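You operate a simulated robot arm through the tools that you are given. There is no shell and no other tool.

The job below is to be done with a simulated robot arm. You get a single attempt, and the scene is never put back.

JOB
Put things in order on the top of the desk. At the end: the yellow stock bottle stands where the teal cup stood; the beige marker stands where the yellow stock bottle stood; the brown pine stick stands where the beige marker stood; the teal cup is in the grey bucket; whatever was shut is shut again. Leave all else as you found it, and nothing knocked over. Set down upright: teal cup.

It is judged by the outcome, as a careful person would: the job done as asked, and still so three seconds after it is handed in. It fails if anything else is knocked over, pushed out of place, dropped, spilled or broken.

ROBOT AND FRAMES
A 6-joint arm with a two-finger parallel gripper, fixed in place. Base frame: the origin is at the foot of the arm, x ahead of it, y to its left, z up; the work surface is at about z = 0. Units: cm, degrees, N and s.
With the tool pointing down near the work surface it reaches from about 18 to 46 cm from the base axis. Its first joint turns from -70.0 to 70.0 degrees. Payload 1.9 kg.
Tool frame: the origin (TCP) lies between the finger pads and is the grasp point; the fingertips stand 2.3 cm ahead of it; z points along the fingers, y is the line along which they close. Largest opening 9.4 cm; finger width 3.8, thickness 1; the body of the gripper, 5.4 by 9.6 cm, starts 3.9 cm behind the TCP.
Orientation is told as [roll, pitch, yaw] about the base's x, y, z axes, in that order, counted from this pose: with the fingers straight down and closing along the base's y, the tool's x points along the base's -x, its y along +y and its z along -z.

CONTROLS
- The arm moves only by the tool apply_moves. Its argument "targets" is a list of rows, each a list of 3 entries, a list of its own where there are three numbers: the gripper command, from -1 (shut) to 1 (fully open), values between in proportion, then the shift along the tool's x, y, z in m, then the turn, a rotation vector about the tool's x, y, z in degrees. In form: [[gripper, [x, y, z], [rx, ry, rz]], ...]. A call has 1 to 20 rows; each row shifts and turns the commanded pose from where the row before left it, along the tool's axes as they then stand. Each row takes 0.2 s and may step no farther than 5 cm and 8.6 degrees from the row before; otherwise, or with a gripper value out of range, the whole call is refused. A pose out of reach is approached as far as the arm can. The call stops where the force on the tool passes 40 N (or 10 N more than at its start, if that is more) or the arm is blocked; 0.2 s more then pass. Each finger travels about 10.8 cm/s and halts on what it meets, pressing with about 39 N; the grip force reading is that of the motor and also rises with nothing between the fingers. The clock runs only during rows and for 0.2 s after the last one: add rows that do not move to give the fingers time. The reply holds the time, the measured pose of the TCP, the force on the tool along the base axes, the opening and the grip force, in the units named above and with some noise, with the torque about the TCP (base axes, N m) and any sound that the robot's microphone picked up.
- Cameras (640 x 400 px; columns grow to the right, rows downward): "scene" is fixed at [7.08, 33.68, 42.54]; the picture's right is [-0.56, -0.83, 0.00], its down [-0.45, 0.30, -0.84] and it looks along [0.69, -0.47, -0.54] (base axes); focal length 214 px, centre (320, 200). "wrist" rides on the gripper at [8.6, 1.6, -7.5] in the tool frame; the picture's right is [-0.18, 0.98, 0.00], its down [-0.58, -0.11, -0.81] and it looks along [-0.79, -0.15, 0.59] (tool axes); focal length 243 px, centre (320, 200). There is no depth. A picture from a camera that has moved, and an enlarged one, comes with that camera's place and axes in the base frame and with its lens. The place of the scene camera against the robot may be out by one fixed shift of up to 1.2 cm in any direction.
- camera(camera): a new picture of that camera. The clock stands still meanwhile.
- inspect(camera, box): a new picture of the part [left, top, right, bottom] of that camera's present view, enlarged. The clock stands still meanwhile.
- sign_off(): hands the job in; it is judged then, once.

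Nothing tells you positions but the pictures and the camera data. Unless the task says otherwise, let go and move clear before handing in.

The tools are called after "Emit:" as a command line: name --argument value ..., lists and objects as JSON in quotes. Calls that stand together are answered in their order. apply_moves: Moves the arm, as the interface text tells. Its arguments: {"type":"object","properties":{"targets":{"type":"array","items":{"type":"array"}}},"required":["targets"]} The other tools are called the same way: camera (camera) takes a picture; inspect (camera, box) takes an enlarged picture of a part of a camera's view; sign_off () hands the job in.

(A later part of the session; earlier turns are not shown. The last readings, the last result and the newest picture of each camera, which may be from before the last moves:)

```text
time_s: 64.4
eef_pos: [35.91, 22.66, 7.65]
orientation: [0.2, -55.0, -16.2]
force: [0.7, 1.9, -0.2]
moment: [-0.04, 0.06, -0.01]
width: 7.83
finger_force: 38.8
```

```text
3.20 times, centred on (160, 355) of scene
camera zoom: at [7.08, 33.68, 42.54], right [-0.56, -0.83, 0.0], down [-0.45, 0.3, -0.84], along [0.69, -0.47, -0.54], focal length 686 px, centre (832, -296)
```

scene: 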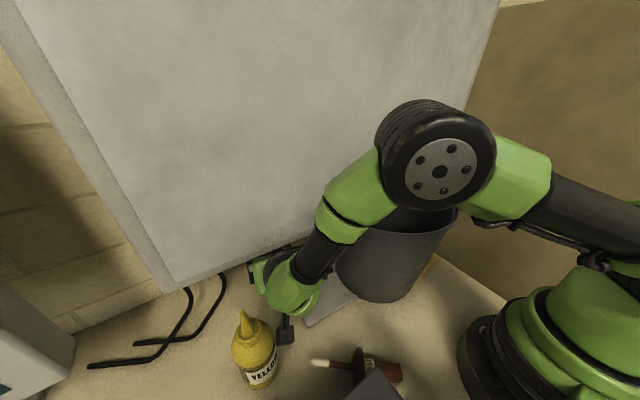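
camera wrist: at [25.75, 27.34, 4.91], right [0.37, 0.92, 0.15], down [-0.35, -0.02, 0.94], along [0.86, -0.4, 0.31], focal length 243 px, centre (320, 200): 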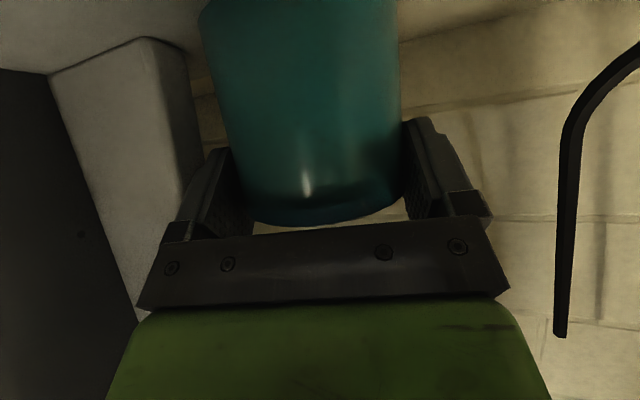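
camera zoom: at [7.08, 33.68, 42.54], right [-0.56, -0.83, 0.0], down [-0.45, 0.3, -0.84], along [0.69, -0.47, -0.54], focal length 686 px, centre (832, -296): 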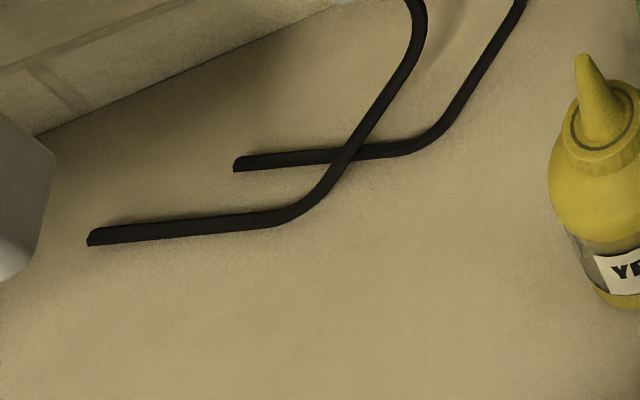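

There's no marker around the wires. I'll lift the cup slightly and start drawing it straight back out from under the monitor with the tilt unchanged, so the cup stays level.

Emit:
apply_moves --targets '[[-1, [-0.0041, 0, -0.0028], [0, 0, 0]], [-1, [-0.0041, 0, -0.0028], [0, 0, 0]], [-1, [-0.0041, 0, -0.0028], [0, 0, 0]], [-1, [0, 0, 0], [0, 0, 0]]]'

Emit:
camera --camera "wrist"

```text
time_s: 65.4
eef_pos: [36.04, 22.83, 9.06]
orientation: [0.3, -55.1, -16.0]
force: [-0.5, 0.3, -4.9]
moment: [0.03, 0.04, -0.03]
width: 7.79
finger_force: 38.9
```

```text
taken
camera wrist: at [25.77, 27.38, 6.33], right [0.37, 0.92, 0.15], down [-0.35, -0.02, 0.94], along [0.86, -0.4, 0.31], focal length 243 px, centre (320, 200)
```

wrist: 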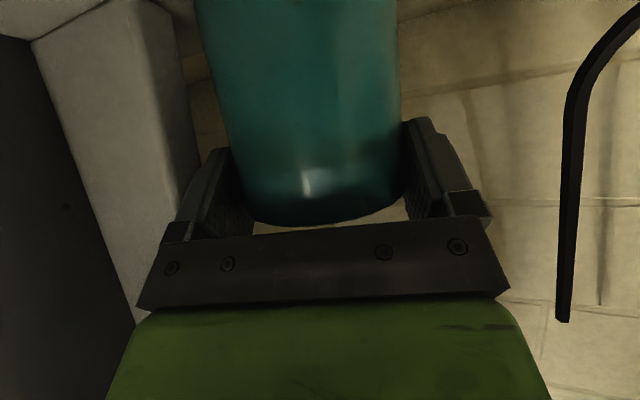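

Emit:
apply_moves --targets '[[-1, [0.0052, 0, -0.0154], [0, 0, 0]], [-1, [0.0052, 0, -0.0154], [0, 0, 0]], [-1, [-0.0015, -0.0012, -0.0197], [0, 0, 0]], [-1, [-0.0015, -0.0012, -0.0197], [0, 0, 0]], [-1, [0.0035, -0.0032, -0.0155], [0, 0, 0]], [-1, [0.0035, -0.0032, -0.0155], [0, 0, 0]], [-1, [0, 0, 0], [0, 0, 0]]]'

Emit:
camera --camera "scene"

Emit:
camera --camera "wrist"

```text
time_s: 67.0
eef_pos: [26.84, 24.35, 13.7]
orientation: [0.0, -55.1, -16.1]
force: [-0.3, 0.0, -6.1]
moment: [-0.01, 0.04, -0.03]
width: 7.8
finger_force: 38.3
```

```text
taken
```

scene: 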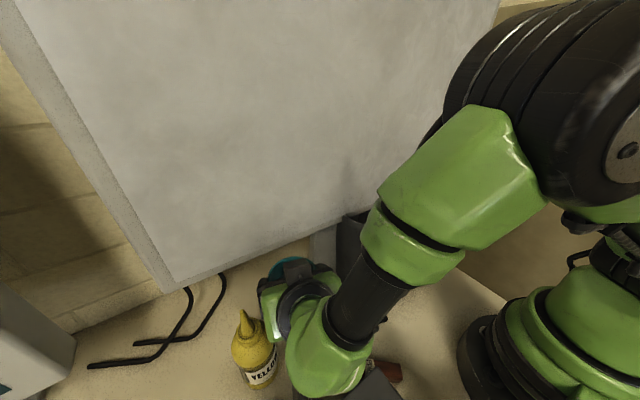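

```text
taken
camera wrist: at [16.63, 29.0, 10.9], right [0.37, 0.92, 0.15], down [-0.35, -0.02, 0.94], along [0.86, -0.4, 0.31], focal length 243 px, centre (320, 200)
```

wrist: 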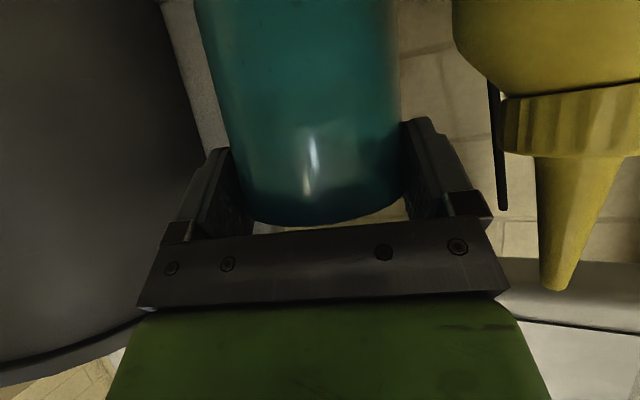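

The cup is out from under the monitor and level. I'll carry it to a free spot at about (21.8, 18), turning the yaw as it goes so the arm stays clear of the bottle and scanner, and keeping the cup high over the fallen stick.

Emit:
apply_moves --targets '[[-1, [0.0044, -0.0111, -0.0062], [6.02, 0, 4.21]], [-1, [0.003, -0.0116, -0.0042], [6.02, 0, 4.21]], [-1, [0.002, -0.0122, -0.0028], [6.02, 0, 4.21]], [-1, [0, 0, 0], [0, 0, 0]]]'

Emit:
camera --camera "scene"

```text
time_s: 68.0
eef_pos: [24.11, 21.75, 13.56]
orientation: [0.2, -55.0, -38.2]
force: [-0.7, 0.2, -5.0]
moment: [0.01, 0.03, -0.01]
width: 7.81
finger_force: 39.0
```

```text
taken
```

scene: 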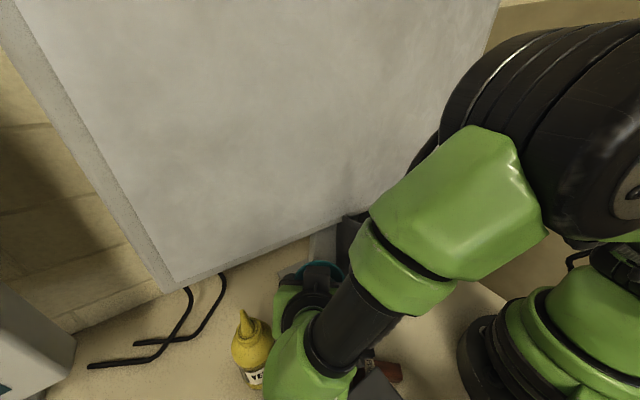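

Emit:
apply_moves --targets '[[-1, [0.0013, -0.0131, -0.0019], [6.02, 0, 4.21]], [-1, [0, -0.0127, 0], [6.02, 0, 4.21]], [-1, [-0.0011, -0.0124, 0.0016], [6.02, 0, 4.21]], [-1, [0, 0, 0], [0, 0, 0]]]'

Emit:
camera --camera "scene"

Emit:
camera --camera "wrist"

```text
time_s: 69.0
eef_pos: [21.33, 18.85, 13.78]
orientation: [0.2, -54.9, -60.3]
force: [0.1, -0.6, -5.6]
moment: [0.04, 0.02, 0.04]
width: 7.82
finger_force: 39.2
```

```text
taken
```

scene: 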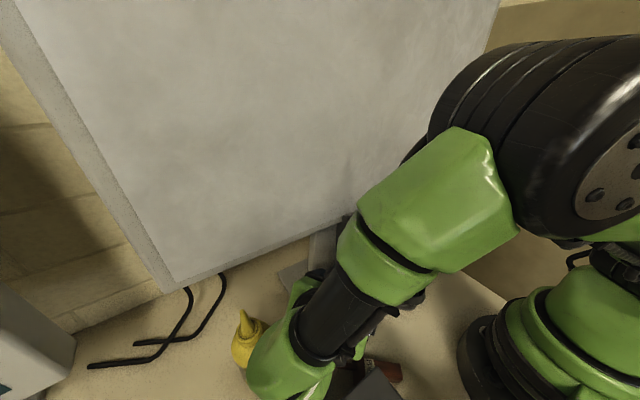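

```text
taken
camera wrist: at [17.16, 29.44, 10.97], right [0.9, 0.4, 0.15], down [-0.26, 0.23, 0.94], along [0.34, -0.89, 0.31], focal length 243 px, centre (320, 200)
```

wrist: 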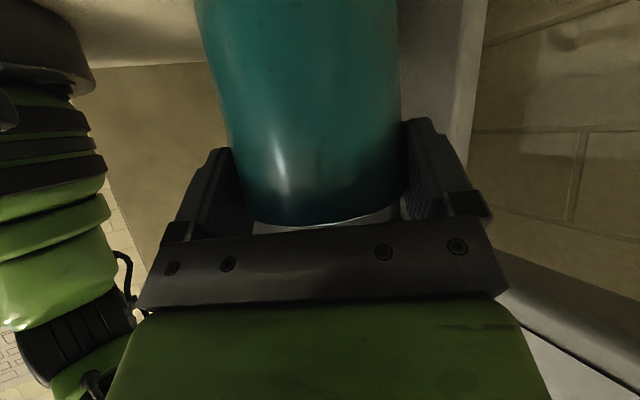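

Emit:
inspect --camera "scene" --box '[280, 310, 440, 400]'

Emit:
inspect --camera "wrist" --box '[60, 0, 260, 160]'

```text
4.00 times, centred on (360, 355) of scene
camera zoom: at [7.08, 33.68, 42.54], right [-0.56, -0.83, 0.0], down [-0.45, 0.3, -0.84], along [0.69, -0.47, -0.54], focal length 858 px, centre (160, -420)
```

zoom: 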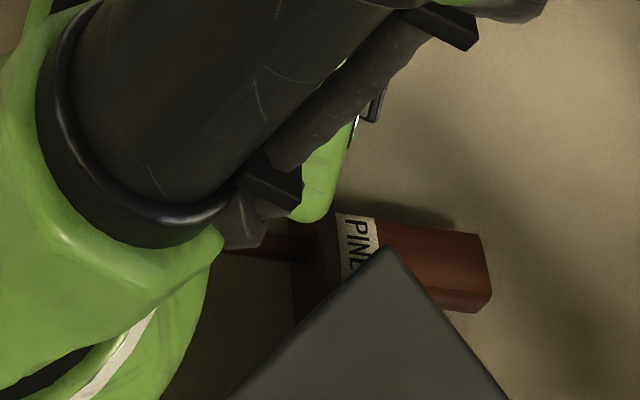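

```text
2.50 times, centred on (160, 80) of wrist
camera zoom: at [17.16, 29.44, 10.97], right [0.9, 0.4, 0.15], down [-0.26, 0.23, 0.94], along [0.34, -0.89, 0.31], focal length 606 px, centre (720, 500)
```

zoom: 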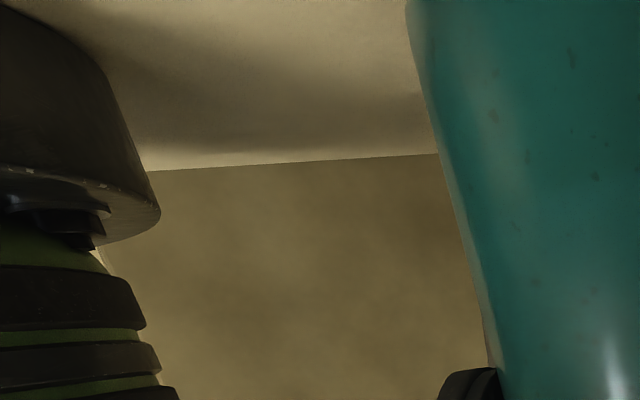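

The stick lies still, with its handle near (11.5, 15) and flange near (15.8, 20.3), clear of the cup's path. I'm lowering the cup to the desk at about (21.3, 17.8).

Emit:
apply_moves --targets '[[-1, [0.0127, -0.0013, 0.008], [0, 0, 0]], [-1, [0.0127, -0.0013, 0.008], [0, 0, 0]], [-1, [0.0127, -0.0013, 0.008], [0, 0, 0]], [-1, [0.0115, -0.0013, 0.0072], [0, 0, 0]], [-1, [0, 0, 0], [0, 0, 0]]]'

Emit:
camera --camera "scene"

```text
time_s: 70.2
eef_pos: [20.87, 19.21, 8.06]
orientation: [0.3, -54.9, -60.1]
force: [6.6, -2.1, 5.5]
moment: [0.52, 0.98, -0.16]
width: 7.8
finger_force: 38.6
stopped in row 5: the force on the tool passed its limit at 43 N (the readings are from after the stop); the commanded pose is now the measured one
```

```text
taken
```

scene: 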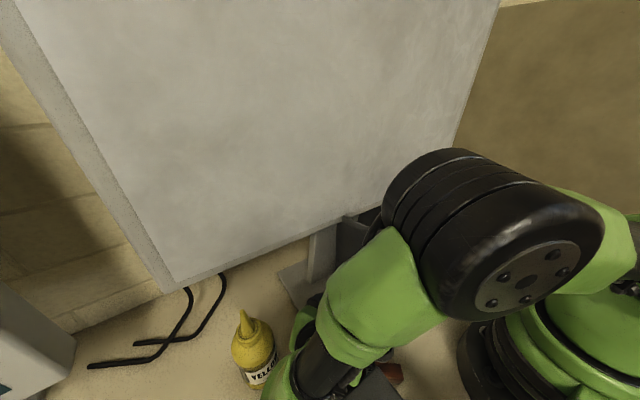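

The gripper's lower corner touched the scanner's top edge, a light press on a heavy body. I'll rise a little, turn the yaw about 8° away from the scanner, and then finish lowering.

Emit:
apply_moves --targets '[[-1, [-0.0049, 0, -0.0034], [0, 0, 0]], [-1, [-0.0013, 0.0019, 0.0019], [6.55, 0, 4.59]], [-1, [0, 0, 0], [0, 0, 0]]]'

Emit:
camera --camera "wrist"

Emit:
inspect --camera "scene" --box '[220, 270, 440, 400]'

```text
time_s: 71.0
eef_pos: [21.02, 19.03, 8.63]
orientation: [0.4, -54.8, -68.2]
force: [0.0, -0.4, -5.2]
moment: [0.08, 0.01, -0.04]
width: 7.8
finger_force: 39.1
```

```text
taken
camera wrist: at [18.39, 29.99, 5.88], right [0.95, 0.27, 0.15], down [-0.23, 0.26, 0.94], along [0.21, -0.93, 0.31], focal length 243 px, centre (320, 200)
```

wrist: 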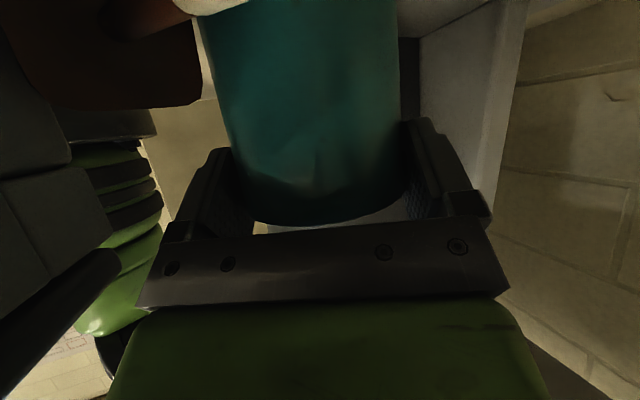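

```text
2.91 times, centred on (330, 335) of scene
camera zoom: at [7.08, 33.68, 42.54], right [-0.56, -0.83, 0.0], down [-0.45, 0.3, -0.84], along [0.69, -0.47, -0.54], focal length 624 px, centre (291, -193)
```

zoom: 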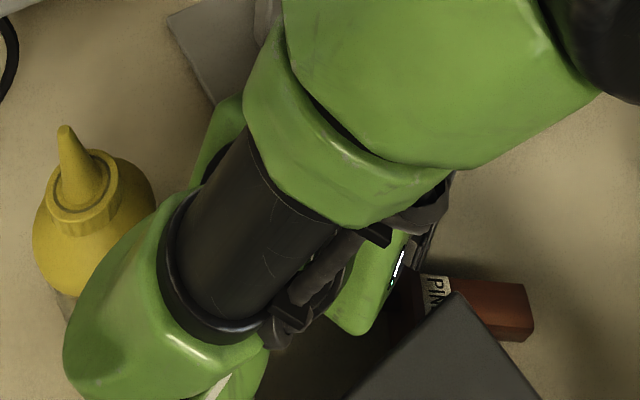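

Emit:
apply_moves --targets '[[-1, [0.0025, 0, 0.0017], [0, 0, 0]], [-1, [0.0025, 0, 0.0017], [0, 0, 0]], [-1, [0.0016, 0, 0.0011], [0, 0, 0]], [-1, [0, 0, 0], [0, 0, 0]]]'

```text
time_s: 72.0
eef_pos: [21.02, 19.13, 7.92]
orientation: [0.5, -54.9, -68.2]
force: [0.1, 0.5, -5.7]
moment: [0.02, 0.02, 0.0]
width: 7.78
finger_force: 38.7
```

Emit:
apply_moves --targets '[[-1, [0.0012, 0, 0.0009], [0, 0, 0]], [-1, [0.0004, 0, 0.0003], [0, 0, 0]], [-1, [0, 0, 0], [0, 0, 0]]]'

Emit:
apply_moves --targets '[[-1, [0.0004, 0, 0.0003], [0, 0, 0]], [-1, [0, 0, 0], [0, 0, 0]]]'

```text
time_s: 72.8
eef_pos: [21.24, 19.03, 7.66]
orientation: [0.4, -55.0, -68.3]
force: [-6.6, 0.8, 15.1]
moment: [-0.76, 0.9, -0.37]
width: 7.81
finger_force: 39.1
```

```text
time_s: 73.4
eef_pos: [21.22, 19.03, 7.6]
orientation: [0.4, -54.9, -68.3]
force: [-11.3, -2.3, 26.5]
moment: [-0.69, 0.51, -0.43]
width: 7.82
finger_force: 39.6
```

The cup is resting on the desk. I'll ease the pressure slightly and open the fingers slowly.

Emit:
apply_moves --targets '[[-1, [-0.0006, 0, -0.0004], [0, 0, 0]], [-1, [0, 0, 0], [0, 0, 0]]]'

Emit:
apply_moves --targets '[[0.72, [0, 0, 0], [0, 0, 0]], [0.8, [0, 0, 0], [0, 0, 0]], [0.9, [0, 0, 0], [0, 0, 0]], [0.9, [0, 0, 0], [0, 0, 0]]]'

Emit:
camera --camera "wrist"

```text
time_s: 74.0
eef_pos: [21.19, 19.05, 7.63]
orientation: [0.4, -54.8, -68.1]
force: [1.3, 0.7, -5.7]
moment: [0.05, 0.01, -0.01]
width: 7.83
finger_force: 39.2
```

```text
time_s: 75.0
eef_pos: [21.25, 19.23, 7.64]
orientation: [0.5, -54.9, -68.3]
force: [0.3, 1.1, 0.5]
moment: [-0.01, -0.02, -0.02]
width: 8.93
finger_force: 0.1
```

```text
taken
camera wrist: at [18.47, 30.01, 4.99], right [0.95, 0.27, 0.15], down [-0.23, 0.26, 0.94], along [0.22, -0.93, 0.31], focal length 243 px, centre (320, 200)
```

wrist: 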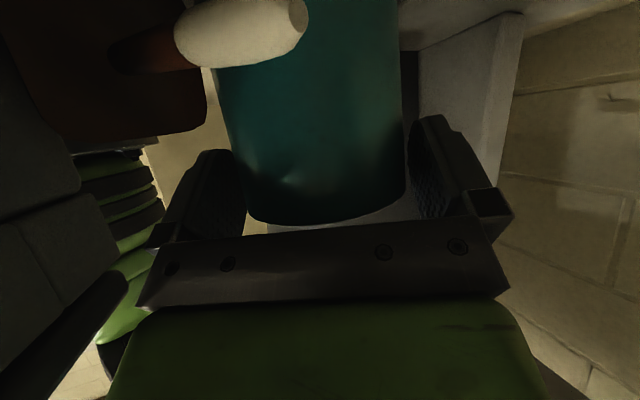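

The cup is standing and released. I'm backing off along the tool axis and then rising.

Emit:
apply_moves --targets '[[0.9, [0, 0, -0.015], [0, 0, 0]], [0.9, [0, 0, -0.025], [0, 0, 0]], [0.9, [0, 0, -0.025], [0, 0, 0]], [0.9, [-0.025, 0, -0.018], [0, 0, 0]], [0.9, [-0.033, 0, -0.023], [0, 0, 0]], [0.9, [-0.033, 0, -0.023], [0, 0, 0]], [0.9, [0, 0, 0], [0, 0, 0]]]'

Emit:
camera --camera "scene"

Emit:
camera --camera "wrist"

```text
time_s: 76.6
eef_pos: [20.15, 23.58, 22.37]
orientation: [0.4, -54.9, -68.2]
force: [0.2, 0.2, 0.8]
moment: [0.0, 0.0, 0.0]
width: 8.93
finger_force: 0.0
out of reach, approached as far as the arm can: row 3
```

```text
taken
```

scene: 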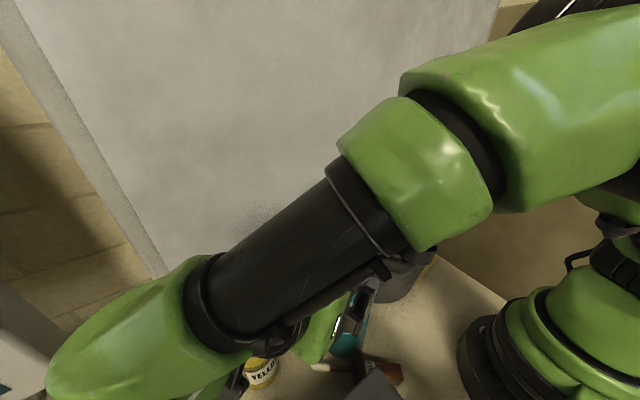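

```text
taken
camera wrist: at [17.43, 34.52, 19.78], right [0.95, 0.27, 0.15], down [-0.23, 0.26, 0.94], along [0.22, -0.93, 0.31], focal length 243 px, centre (320, 200)
```

wrist: 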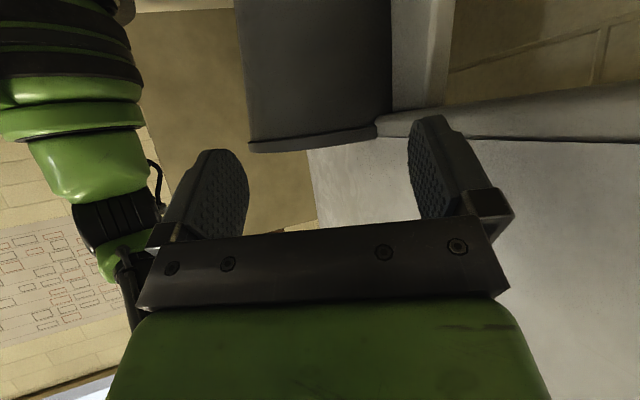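

Emit:
apply_moves --targets '[[0.9, [0, 0, 0], [0, 8, 0]], [0.9, [0, 0, 0], [0, 8, 0]], [0.9, [0, 0, 0], [0, 8, 0]], [0.9, [0, 0, 0], [0, 8, 0]], [0.9, [0, 0, 0], [0, 8, 0]], [0.9, [0, 0, 0], [0, 8, 0]], [0.9, [0, 0, 0], [0, 7, 0]], [0.9, [0, 0, -0.04], [0, 0, 0]], [0.9, [0, 0, -0.04], [0, 0, 0]], [0.9, [0, 0, 0], [0, 0, 0]]]'

Emit:
camera --camera "wrist"

Emit:
camera --camera "scene"

```text
time_s: 78.8
eef_pos: [20.12, 23.41, 30.44]
orientation: [0.2, 0.1, -67.9]
force: [0.5, -0.5, 0.7]
moment: [-0.04, 0.02, 0.01]
width: 8.92
finger_force: 0.0
```

```text
taken
camera wrist: at [18.24, 32.04, 38.04], right [0.98, 0.2, 0.0], down [0.12, -0.58, 0.8], along [0.16, -0.79, -0.59], focal length 243 px, centre (320, 200)
```

wrist: 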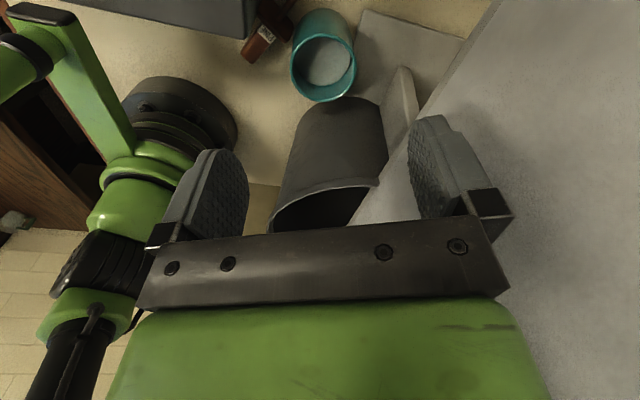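

```text
taken
```

scene: 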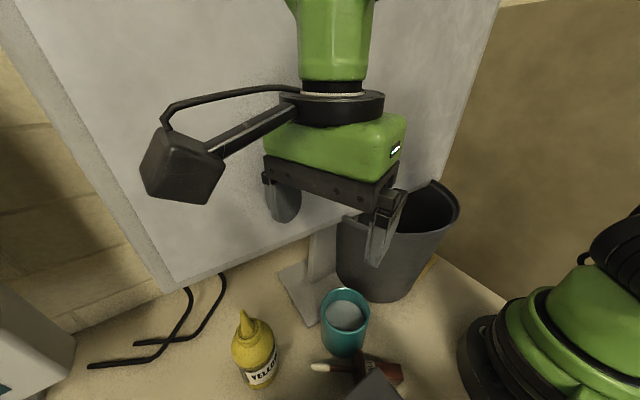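

The cup is safe at its temporary spot. Now I'll test how far the wrist can turn, since the bucket is narrow and the camera must be on the far side when I go in.

Emit:
apply_moves --targets '[[0.9, [0, 0, 0], [0, 0, 8]], [0.9, [0, 0, 0], [0, 0, 8]], [0.9, [0, 0, 0], [0, 0, 8]], [0.9, [0, 0, 0], [0, 0, 8]], [0.9, [0, 0, 0], [0, 0, 8]], [0.9, [0, 0, 0], [0, 0, 8]], [0.9, [0, 0, 0], [0, 0, 8]], [0.9, [0, 0, 0], [0, 0, 8]], [0.9, [0, 0, 0], [0, 0, 8]], [0.9, [0, 0, 0], [0, 0, 8]], [0.9, [0, 0, 0], [0, 0, 0]]]'

Emit:
camera --camera "scene"

Emit:
camera --camera "wrist"

```text
time_s: 81.2
eef_pos: [20.2, 23.53, 30.53]
orientation: [-0.2, 0.3, -148.0]
force: [-0.4, 0.0, 0.4]
moment: [-0.01, 0.01, 0.01]
width: 8.9
finger_force: 0.1
```

```text
taken
```

scene: 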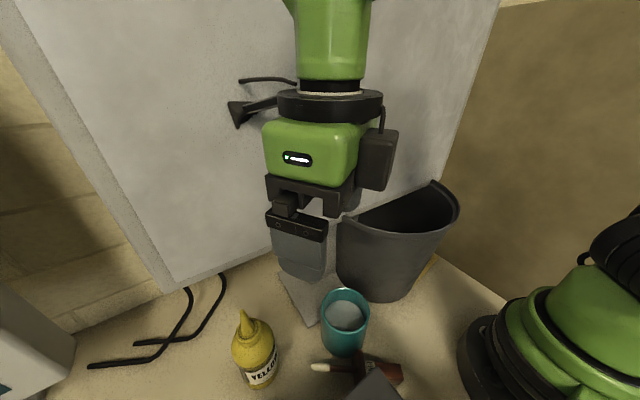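

```text
taken
camera wrist: at [28.27, 26.74, 38.08], right [0.37, -0.93, 0.0], down [-0.55, -0.22, 0.8], along [-0.75, -0.29, -0.59], focal length 243 px, centre (320, 200)
```

wrist: 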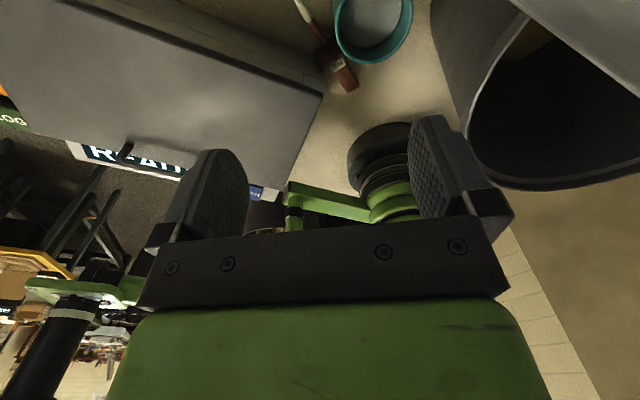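

The wrist turns far enough. This view faces back toward the base and shows the scanner's other side, so I'll inspect it for the marker.

Emit:
inspect --camera "wrist" --box '[0, 0, 340, 220]'

Emit:
inspect --camera "wrist" --box '[280, 0, 460, 200]'

Emit:
inspect --camera "wrist" --box '[430, 0, 640, 200]'

Emit:
inspect --camera "scene" --box '[200, 60, 420, 220]'

```text
1.82 times, centred on (170, 110) of wrist
camera zoom: at [28.27, 26.74, 38.08], right [0.37, -0.93, 0.0], down [-0.55, -0.22, 0.8], along [-0.75, -0.29, -0.59], focal length 441 px, centre (593, 364)
```

zoom: 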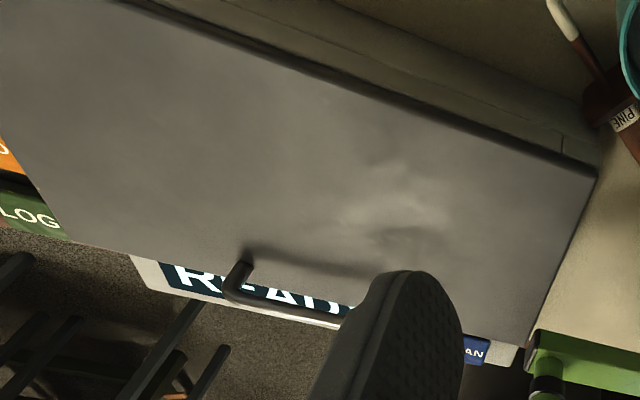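

```text
2.00 times, centred on (370, 100) of wrist
camera zoom: at [28.27, 26.74, 38.08], right [0.37, -0.93, 0.0], down [-0.55, -0.22, 0.8], along [-0.75, -0.29, -0.59], focal length 485 px, centre (220, 400)
```

zoom: 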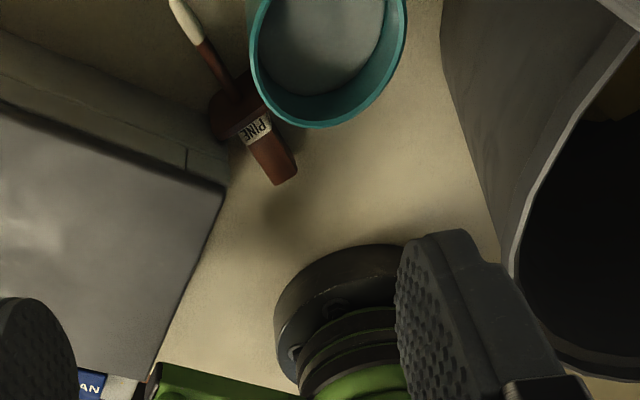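

```text
2.00 times, centred on (535, 100) of wrist
camera zoom: at [28.27, 26.74, 38.08], right [0.37, -0.93, 0.0], down [-0.55, -0.22, 0.8], along [-0.75, -0.29, -0.59], focal length 485 px, centre (-110, 400)
```

zoom: 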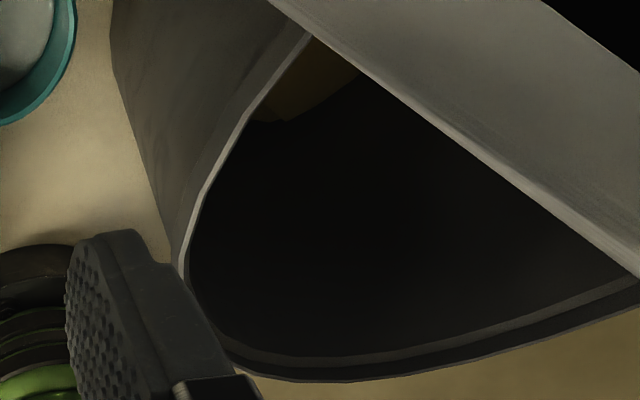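

```text
2.50 times, centred on (310, 140) of scene
camera zoom: at [7.08, 33.68, 42.54], right [-0.56, -0.83, 0.0], down [-0.45, 0.3, -0.84], along [0.69, -0.47, -0.54], focal length 536 px, centre (345, 350)
```

zoom: 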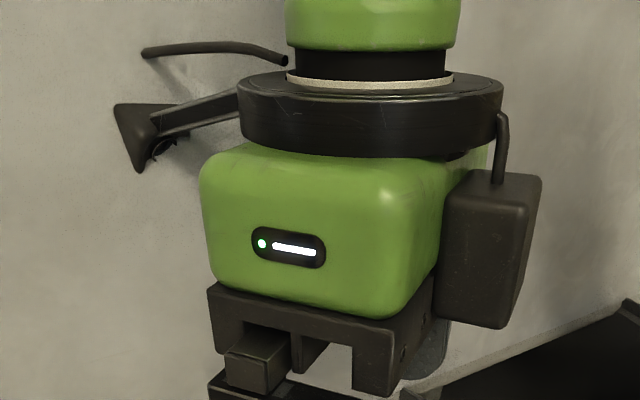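

The wrist can face backward, which suits going into the bucket. I'll tilt 8°, move over the cup at about (21.45, 18.05), and come down part way to check alignment.

Emit:
apply_moves --targets '[[0.9, [0, 0, 0], [0, 8, 0]], [0.9, [-0.009, 0.0264, -0.0013], [0, 0, 0]], [0.9, [-0.009, 0.0264, -0.0013], [0, 0, 0]], [0.9, [-0.005, 0, 0.0357], [0, 0, 0]], [0.9, [-0.005, 0, 0.0357], [0, 0, 0]], [0.9, [-0.005, 0, 0.0357], [0, 0, 0]], [0.9, [-0.005, 0, 0.0357], [0, 0, 0]], [0.9, [0, 0, 0], [0, 0, 0]]]'

Emit:
camera --camera "wrist"

Emit:
camera --camera "scene"

```text
time_s: 82.8
eef_pos: [24.35, 16.25, 18.51]
orientation: [-0.8, 8.7, -148.2]
force: [-10.1, -0.6, 36.7]
moment: [-1.24, 0.27, -0.37]
width: 8.91
finger_force: 0.0
out of reach, approached as far as the arm can: row 1, 6, 7
stopped in row 8: the force on the tool passed its limit at 114 N (the readings are from after the stop); the commanded pose is now the measured one
```

```text
taken
camera wrist: at [31.45, 18.71, 27.22], right [0.37, -0.93, -0.04], down [-0.64, -0.28, 0.71], along [-0.67, -0.23, -0.7], focal length 243 px, centre (320, 200)
```

wrist: 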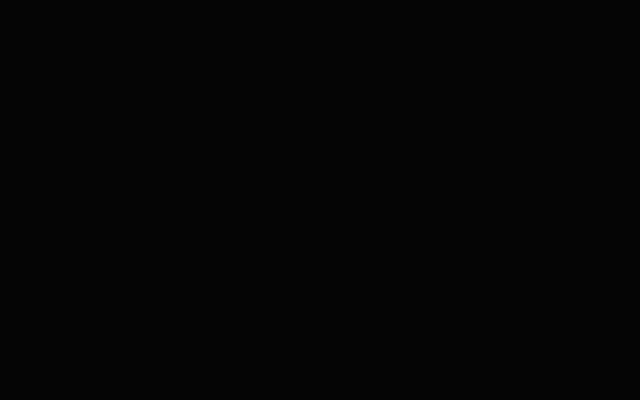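

```text
taken
```

scene: 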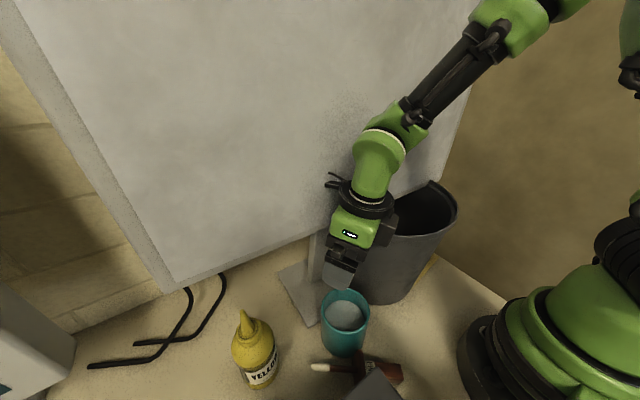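

A large force: the arm hit a joint limit, drifted toward the bucket, and pressed on its rim. I'm lifting straight up at once and checking.

Emit:
apply_moves --targets '[[0.9, [0.003, 0, -0.0198], [0, 0, 0]], [0.9, [0.006, 0, -0.0396], [0, 0, 0]], [0.9, [0, 0, 0], [0, 0, 0]]]'

Emit:
camera --camera "scene"

```text
time_s: 83.6
eef_pos: [24.28, 16.23, 24.65]
orientation: [-0.7, 8.4, -148.0]
force: [-0.1, 0.0, -0.2]
moment: [-0.02, 0.0, -0.04]
width: 8.93
finger_force: 0.1
```

```text
taken
```

scene: 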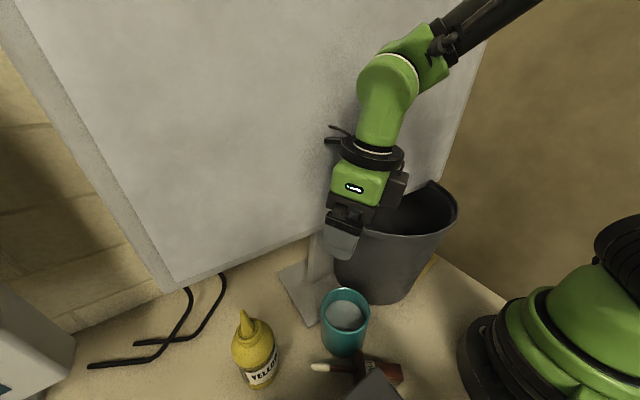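

The arm is clear. I'll check whether the bucket moved by comparing with the earlier close-up.

Emit:
inspect --camera "scene" --box '[290, 160, 470, 360]'

```text
2.00 times, centred on (380, 260) of scene
camera zoom: at [7.08, 33.68, 42.54], right [-0.56, -0.83, 0.0], down [-0.45, 0.3, -0.84], along [0.69, -0.47, -0.54], focal length 429 px, centre (200, 80)
```

zoom: 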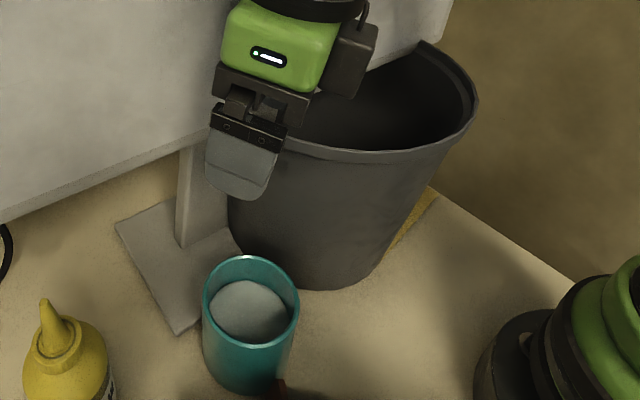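

The bucket shifted only about half a centimetre. It overlaps the monitor without being pushed away, and the wrist camera went into the monitor without any force, so the monitor may not be solid. I'll turn back and check with a very gentle fingertip touch.

Emit:
apply_moves --targets '[[0.9, [0.006, 0, -0.0396], [0, 0, 0]], [0.9, [0.006, 0, -0.0396], [0, 0, 0]], [0.9, [0, 0, 0], [0, -8, 0]], [0.9, [-0.03, 0, 0], [0, 0, 0]], [0.9, [0, 0, 0], [0, 0, -8]], [0.9, [0, 0, 0], [0, 0, -8]], [0.9, [0, 0, 0], [0, 0, -8]], [0.9, [0, 0, 0], [0, 0, -8]], [0.9, [0, 0, 0], [0, 0, -8]], [0.9, [0, 0, 0], [0, 0, -8]], [0.9, [0, 0, 0], [0, 0, -8]], [0.9, [0, 0, 0], [0, 0, -8]], [0.9, [0, 0, 0], [0, 0, -8]], [0.9, [0, 0, 0], [0, 0, -8]], [0.9, [0, 0, 0], [0, 0, 0]]]'

Emit:
camera --camera "wrist"

```text
time_s: 86.8
eef_pos: [21.79, 14.49, 32.44]
orientation: [0.3, 0.8, -68.0]
force: [0.3, 0.0, -0.2]
moment: [-0.01, 0.02, 0.04]
width: 8.92
finger_force: 0.0
```

```text
taken
camera wrist: at [20.06, 22.99, 40.12], right [0.98, 0.2, 0.0], down [0.12, -0.59, 0.8], along [0.16, -0.78, -0.6], focal length 243 px, centre (320, 200)
```

wrist: 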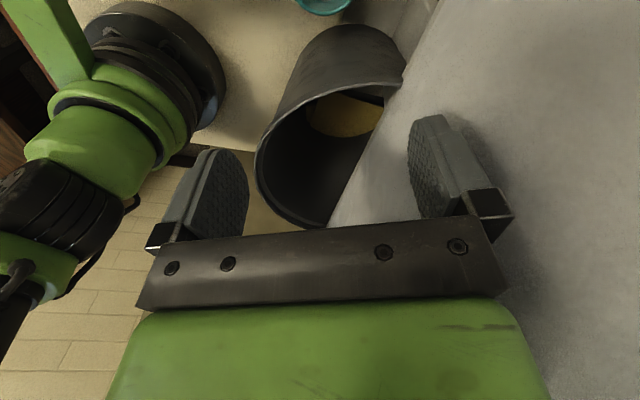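

Emit:
inspect --camera "wrist" --box '[240, 0, 440, 240]'

Emit:
apply_moves --targets '[[0.9, [0, 0, 0], [0, 0, -8]], [0.9, [0, 0, 0], [0, 0, -8]], [0.9, [0, 0, 0], [0, 0, -8]], [0.9, [0, 0, 0], [0, 0, -8]], [0.9, [0, 0, 0], [0, 0, -8]], [0.9, [0, 0, 0], [0, 0, -8]], [0.9, [0, 0, 0], [0, 0, -8]], [0.9, [0, 0, 0], [0, 0, -8]], [0.9, [0, 0, 0], [0, 0, -4]], [-1, [0, 0.04, 0.02], [0, 0, 0]], [-1, [0.01, 0.04, 0.02], [0, 0, 0]], [-1, [0.01, 0.02, 0.01], [0, 0, 0]], [-1, [0, 0, 0], [0, -8, 0]], [-1, [0, 0, 0], [0, -8, 0]], [-1, [0, 0, 0], [0, -8, 0]], [-1, [0, 0, 0], [0, -8, 0]], [-1, [0, 0, 0], [0, 0, 0]]]'

Emit:
camera --camera "wrist"

```text
1.67 times, centred on (340, 120) of wrist
camera zoom: at [20.06, 22.99, 40.12], right [0.98, 0.2, 0.0], down [0.12, -0.59, 0.8], along [0.16, -0.78, -0.6], focal length 404 px, centre (287, 333)
```

zoom: 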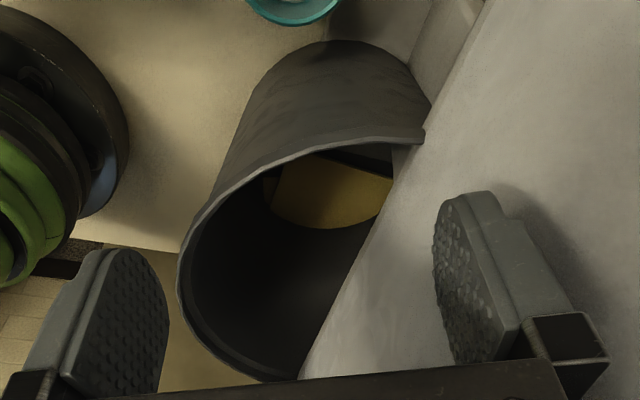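

```text
time_s: 90.4
eef_pos: [20.01, 24.69, 27.49]
orientation: [1.0, -32.0, -0.5]
force: [-0.2, 0.4, -0.8]
moment: [-0.01, 0.01, 0.02]
width: 0.0
finger_force: 39.4
```

```text
taken
camera wrist: at [8.56, 26.12, 29.28], right [0.15, 0.98, 0.11], down [0.07, -0.12, 0.99], along [0.99, -0.15, -0.08], focal length 243 px, centre (320, 200)
```

wrist: 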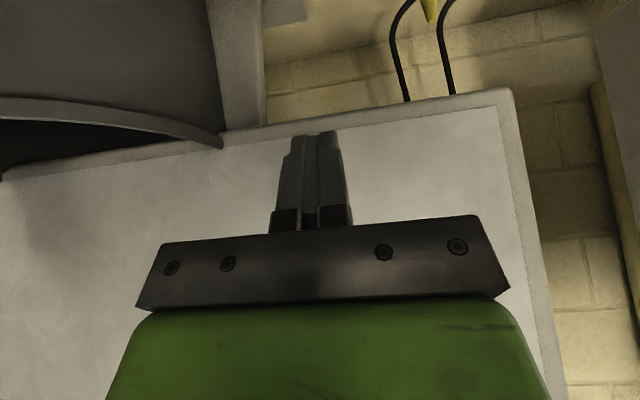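

The view matches. I'm approaching the screen face slowly with the closed fingertips.

Emit:
apply_moves --targets '[[-1, [-0.017, 0, 0.0106], [0, 0, 0]], [-1, [-0.017, 0, 0.0106], [0, 0, 0]], [-1, [0, 0, 0], [0, 0, 0]]]'

Emit:
apply_moves --targets '[[-1, [-0.0017, 0, 0.00106], [0, 0, 0]], [-1, [-0.0017, 0, 0.00106], [0, 0, 0]], [-1, [-0.00085, 0, 0.00053], [0, 0, 0]], [-1, [-0.00085, 0, 0.00053], [0, 0, 0]], [-1, [-0.00085, 0, 0.00053], [0, 0, 0]], [-1, [-0.00085, 0, 0.00053], [0, 0, 0]], [-1, [0, 0, 0], [0, 0, 0]]]'

Emit:
camera --camera "wrist"

Emit:
camera --camera "scene"

```text
time_s: 91.2
eef_pos: [23.83, 24.62, 27.47]
orientation: [1.0, -31.9, -0.5]
force: [0.1, -1.0, 0.0]
moment: [-0.02, 0.01, 0.0]
width: 0.0
finger_force: 39.0
```

```text
time_s: 92.8
eef_pos: [24.66, 24.5, 27.51]
orientation: [1.0, -32.0, -0.5]
force: [0.6, -0.7, -0.3]
moment: [0.02, 0.0, -0.01]
width: 0.0
finger_force: 38.9
```

```text
taken
camera wrist: at [13.32, 26.19, 29.33], right [0.16, 0.98, 0.11], down [0.07, -0.12, 0.99], along [0.99, -0.15, -0.08], focal length 243 px, centre (320, 200)
```

wrist: 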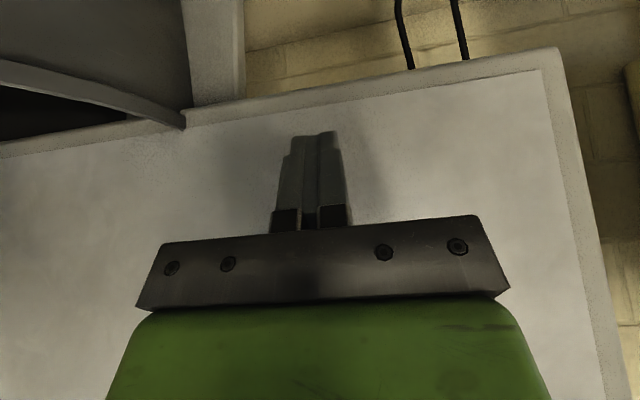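

```text
taken
```

scene: 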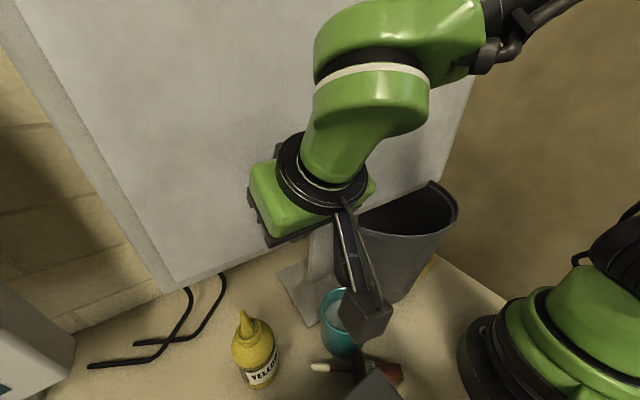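

Emit:
apply_moves --targets '[[-1, [-0.00085, 0, 0.00053], [0, 0, 0]], [-1, [-0.00085, 0, 0.00053], [0, 0, 0]], [-1, [-0.00085, 0, 0.00053], [0, 0, 0]], [-1, [-0.00085, 0, 0.00053], [0, 0, 0]], [-1, [0, 0, 0], [0, 0, 0]]]'

Emit:
apply_moves --targets '[[-1, [-0.00085, 0, 0.00053], [0, 0, 0]], [-1, [-0.00085, 0, 0.00053], [0, 0, 0]], [-1, [-0.00085, 0, 0.00053], [0, 0, 0]], [-1, [-0.00085, 0, 0.00053], [0, 0, 0]], [-1, [0, 0, 0], [0, 0, 0]]]'

Emit:
apply_moves --targets '[[-1, [-0.00085, 0, 0.00053], [0, 0, 0]], [-1, [-0.00085, 0, 0.00053], [0, 0, 0]], [-1, [-0.00085, 0, 0.00053], [0, 0, 0]], [-1, [-0.00085, 0, 0.00053], [0, 0, 0]], [-1, [0, 0, 0], [0, 0, 0]]]'

Emit:
inspect --camera "wrist" --box '[230, 90, 400, 240]'

```text
time_s: 94.0
eef_pos: [25.15, 24.61, 27.56]
orientation: [1.0, -32.0, -0.4]
force: [1.1, -0.4, 0.5]
moment: [0.01, 0.02, -0.02]
width: 0.0
finger_force: 39.0
```

```text
time_s: 95.2
eef_pos: [25.45, 24.45, 27.67]
orientation: [0.9, -32.0, -0.4]
force: [0.6, -0.2, -0.2]
moment: [0.0, -0.01, 0.0]
width: 0.0
finger_force: 38.9
```

```text
time_s: 96.4
eef_pos: [25.96, 24.51, 27.55]
orientation: [0.9, -32.0, -0.5]
force: [0.0, -0.1, 0.5]
moment: [-0.01, 0.01, -0.06]
width: 0.0
finger_force: 38.9
```

```text
2.67 times, centred on (315, 165) of wrist
camera zoom: at [14.43, 26.07, 29.37], right [0.16, 0.98, 0.11], down [0.07, -0.12, 0.99], along [0.99, -0.15, -0.08], focal length 647 px, centre (333, 293)
```

zoom: 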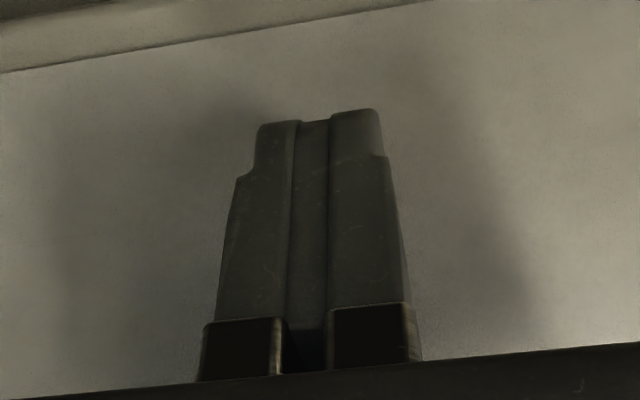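

Emit:
apply_moves --targets '[[-1, [-0.00085, 0, 0.00053], [0, 0, 0]], [-1, [-0.00085, 0, 0.00053], [0, 0, 0]], [-1, [-0.00085, 0, 0.00053], [0, 0, 0]], [-1, [-0.00085, 0, 0.00053], [0, 0, 0]], [-1, [0, 0, 0], [0, 0, 0]]]'

Emit:
apply_moves --targets '[[-1, [-0.00085, 0, 0.00053], [0, 0, 0]], [-1, [-0.00085, 0, 0.00053], [0, 0, 0]], [-1, [-0.00085, 0, 0.00053], [0, 0, 0]], [-1, [-0.00085, 0, 0.00053], [0, 0, 0]], [-1, [0, 0, 0], [0, 0, 0]]]'

Emit:
apply_moves --targets '[[-1, [-0.00085, 0, 0.00053], [0, 0, 0]], [-1, [-0.00085, 0, 0.00053], [0, 0, 0]], [-1, [-0.00085, 0, 0.00053], [0, 0, 0]], [-1, [-0.00085, 0, 0.00053], [0, 0, 0]], [-1, [0, 0, 0], [0, 0, 0]]]'

Emit:
inspect --camera "wrist" --box '[230, 90, 400, 240]'

Emit:
camera --camera "scene"

```text
time_s: 97.6
eef_pos: [26.05, 24.48, 27.57]
orientation: [1.0, -31.9, -0.5]
force: [0.7, 0.2, 0.4]
moment: [0.03, 0.02, 0.03]
width: 0.03
finger_force: 38.7
```

```text
time_s: 98.8
eef_pos: [26.45, 24.54, 27.57]
orientation: [0.9, -32.1, -0.5]
force: [1.1, 0.6, -0.4]
moment: [0.02, 0.0, 0.0]
width: 0.01
finger_force: 38.9
```

```text
time_s: 100.0
eef_pos: [26.85, 24.58, 27.52]
orientation: [0.9, -32.0, -0.5]
force: [0.2, -0.4, -1.2]
moment: [-0.01, -0.02, 0.01]
width: 0.0
finger_force: 39.9
```

```text
2.67 times, centred on (315, 165) of wrist
camera zoom: at [15.56, 26.13, 29.33], right [0.16, 0.98, 0.11], down [0.07, -0.12, 0.99], along [0.99, -0.15, -0.08], focal length 647 px, centre (333, 293)
```

zoom: 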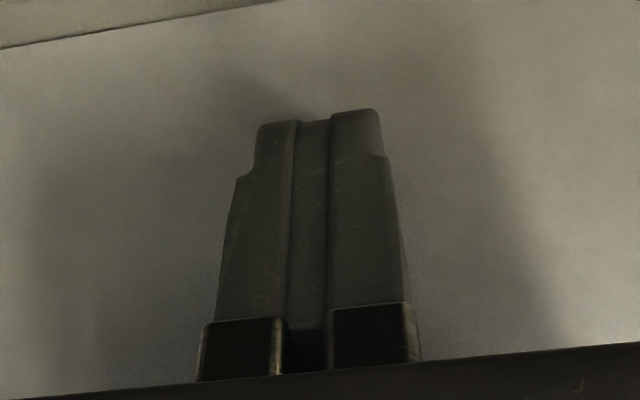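

```text
taken
```

scene: 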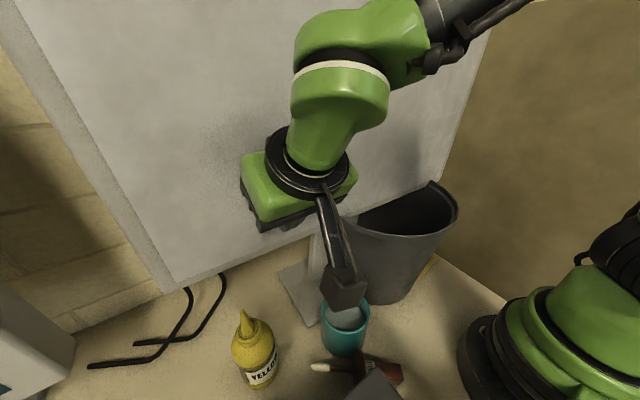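

Emit:
apply_moves --targets '[[-1, [-0.00085, 0, 0.00053], [0, 0, 0]], [-1, [-0.00085, 0, 0.00053], [0, 0, 0]], [-1, [-0.00085, 0, 0.00053], [0, 0, 0]], [-1, [-0.00085, 0, 0.00053], [0, 0, 0]], [-1, [-0.00085, 0, 0.00053], [0, 0, 0]], [-1, [0, 0, 0], [0, 0, 0]]]'

Emit:
apply_moves --targets '[[-1, [-0.00085, 0, 0.00053], [0, 0, 0]], [-1, [-0.00085, 0, 0.00053], [0, 0, 0]], [-1, [-0.00085, 0, 0.00053], [0, 0, 0]], [-1, [-0.00085, 0, 0.00053], [0, 0, 0]], [-1, [-0.00085, 0, 0.00053], [0, 0, 0]], [-1, [0, 0, 0], [0, 0, 0]]]'

Emit:
apply_moves --targets '[[-1, [-0.00085, 0, 0.00053], [0, 0, 0]], [-1, [-0.00085, 0, 0.00053], [0, 0, 0]], [-1, [-0.00085, 0, 0.00053], [0, 0, 0]], [-1, [-0.00085, 0, 0.00053], [0, 0, 0]], [-1, [-0.00085, 0, 0.00053], [0, 0, 0]], [-1, [0, 0, 0], [0, 0, 0]]]'

Emit:
inspect --camera "wrist" --box '[230, 90, 400, 240]'

Emit:
inspect --camera "scene" --box '[200, 80, 420, 280]'

```text
time_s: 101.4
eef_pos: [27.31, 24.61, 27.42]
orientation: [0.9, -32.0, -0.5]
force: [0.2, 0.4, -0.6]
moment: [0.02, 0.01, -0.03]
width: 0.0
finger_force: 39.1
```

```text
time_s: 102.8
eef_pos: [27.81, 24.59, 27.57]
orientation: [0.8, -32.0, -0.4]
force: [0.6, 0.5, -0.2]
moment: [0.01, 0.01, 0.0]
width: 0.0
finger_force: 39.3
```

```text
time_s: 104.2
eef_pos: [28.11, 24.61, 27.49]
orientation: [0.8, -32.0, -0.7]
force: [-0.3, 0.9, -0.7]
moment: [0.01, 0.02, -0.02]
width: 0.01
finger_force: 38.9
```

```text
2.67 times, centred on (315, 165) of wrist
camera zoom: at [16.88, 26.22, 29.35], right [0.16, 0.98, 0.11], down [0.07, -0.12, 0.99], along [0.99, -0.15, -0.08], focal length 647 px, centre (333, 293)
```

zoom: 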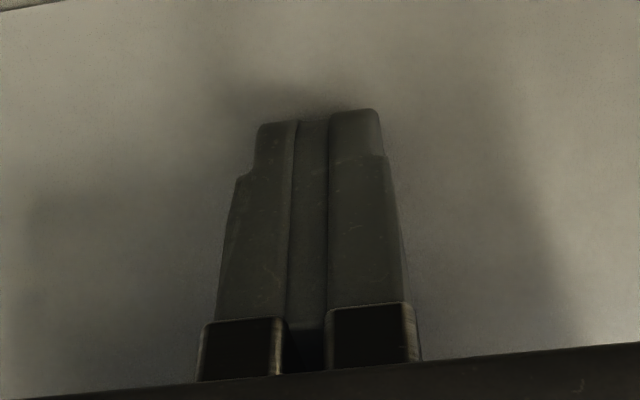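

```text
2.00 times, centred on (310, 180) of scene
camera zoom: at [7.08, 33.68, 42.54], right [-0.56, -0.83, 0.0], down [-0.45, 0.3, -0.84], along [0.69, -0.47, -0.54], focal length 429 px, centre (340, 240)
```

zoom: 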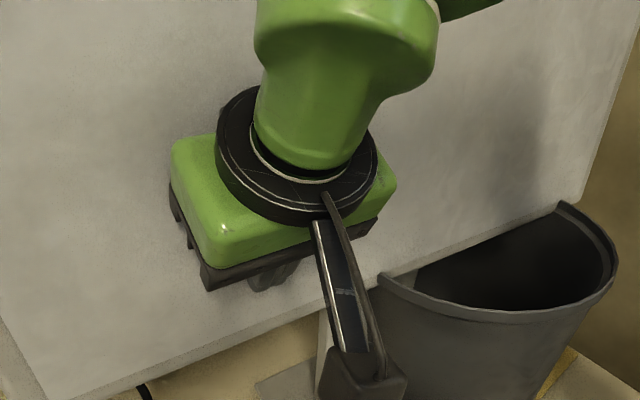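

Emit:
apply_moves --targets '[[-1, [-0.00085, 0, 0.00053], [0, 0, 0]], [-1, [-0.00085, 0, 0.00053], [0, 0, 0]], [-1, [-0.00085, 0, 0.00053], [0, 0, 0]], [-1, [-0.00085, 0, 0.00053], [0, 0, 0]], [-1, [-0.00085, 0, 0.00053], [0, 0, 0]], [-1, [0, 0, 0], [0, 0, 0]]]'

Emit:
apply_moves --targets '[[-1, [-0.00085, 0, 0.00053], [0, 0, 0]], [-1, [-0.00085, 0, 0.00053], [0, 0, 0]], [-1, [-0.00085, 0, 0.00053], [0, 0, 0]], [-1, [-0.00085, 0, 0.00053], [0, 0, 0]], [-1, [-0.00085, 0, 0.00053], [0, 0, 0]], [-1, [0, 0, 0], [0, 0, 0]]]'

Emit:
inspect --camera "wrist" --box '[230, 90, 400, 240]'

Emit:
inspect --camera "scene" --box '[200, 80, 420, 280]'

```text
time_s: 105.6
eef_pos: [28.95, 24.59, 27.47]
orientation: [0.9, -31.9, -0.4]
force: [-0.2, 0.3, -0.3]
moment: [-0.02, -0.01, -0.02]
width: 0.0
finger_force: 38.8
```

```text
time_s: 107.0
eef_pos: [29.17, 24.67, 27.44]
orientation: [0.8, -31.9, -0.5]
force: [0.8, 0.0, -0.4]
moment: [-0.03, -0.01, 0.01]
width: 0.0
finger_force: 39.4
```

```text
2.67 times, centred on (315, 165) of wrist
camera zoom: at [17.84, 26.19, 29.36], right [0.16, 0.98, 0.11], down [0.07, -0.12, 0.99], along [0.99, -0.15, -0.08], focal length 647 px, centre (333, 293)
```

zoom: 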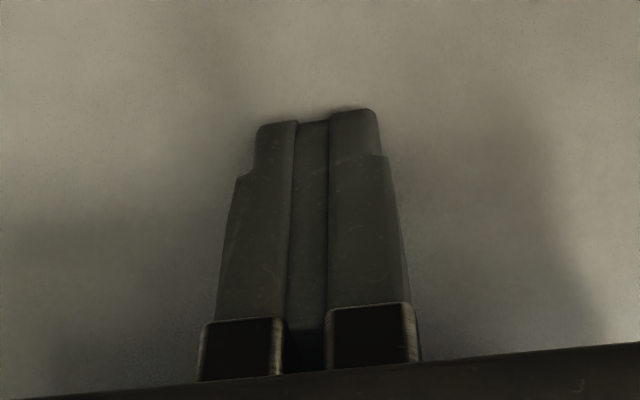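

```text
2.00 times, centred on (310, 180) of scene
camera zoom: at [7.08, 33.68, 42.54], right [-0.56, -0.83, 0.0], down [-0.45, 0.3, -0.84], along [0.69, -0.47, -0.54], focal length 429 px, centre (340, 240)
```

zoom: 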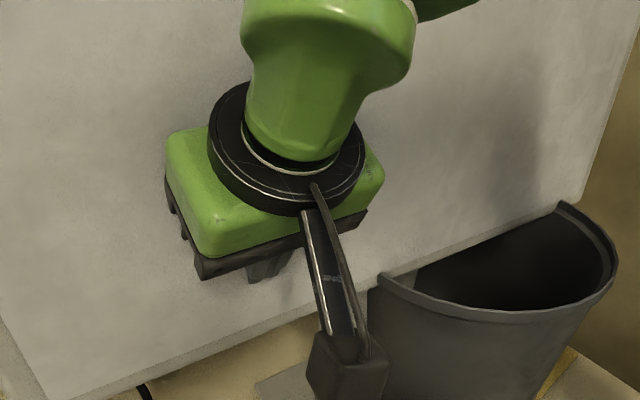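

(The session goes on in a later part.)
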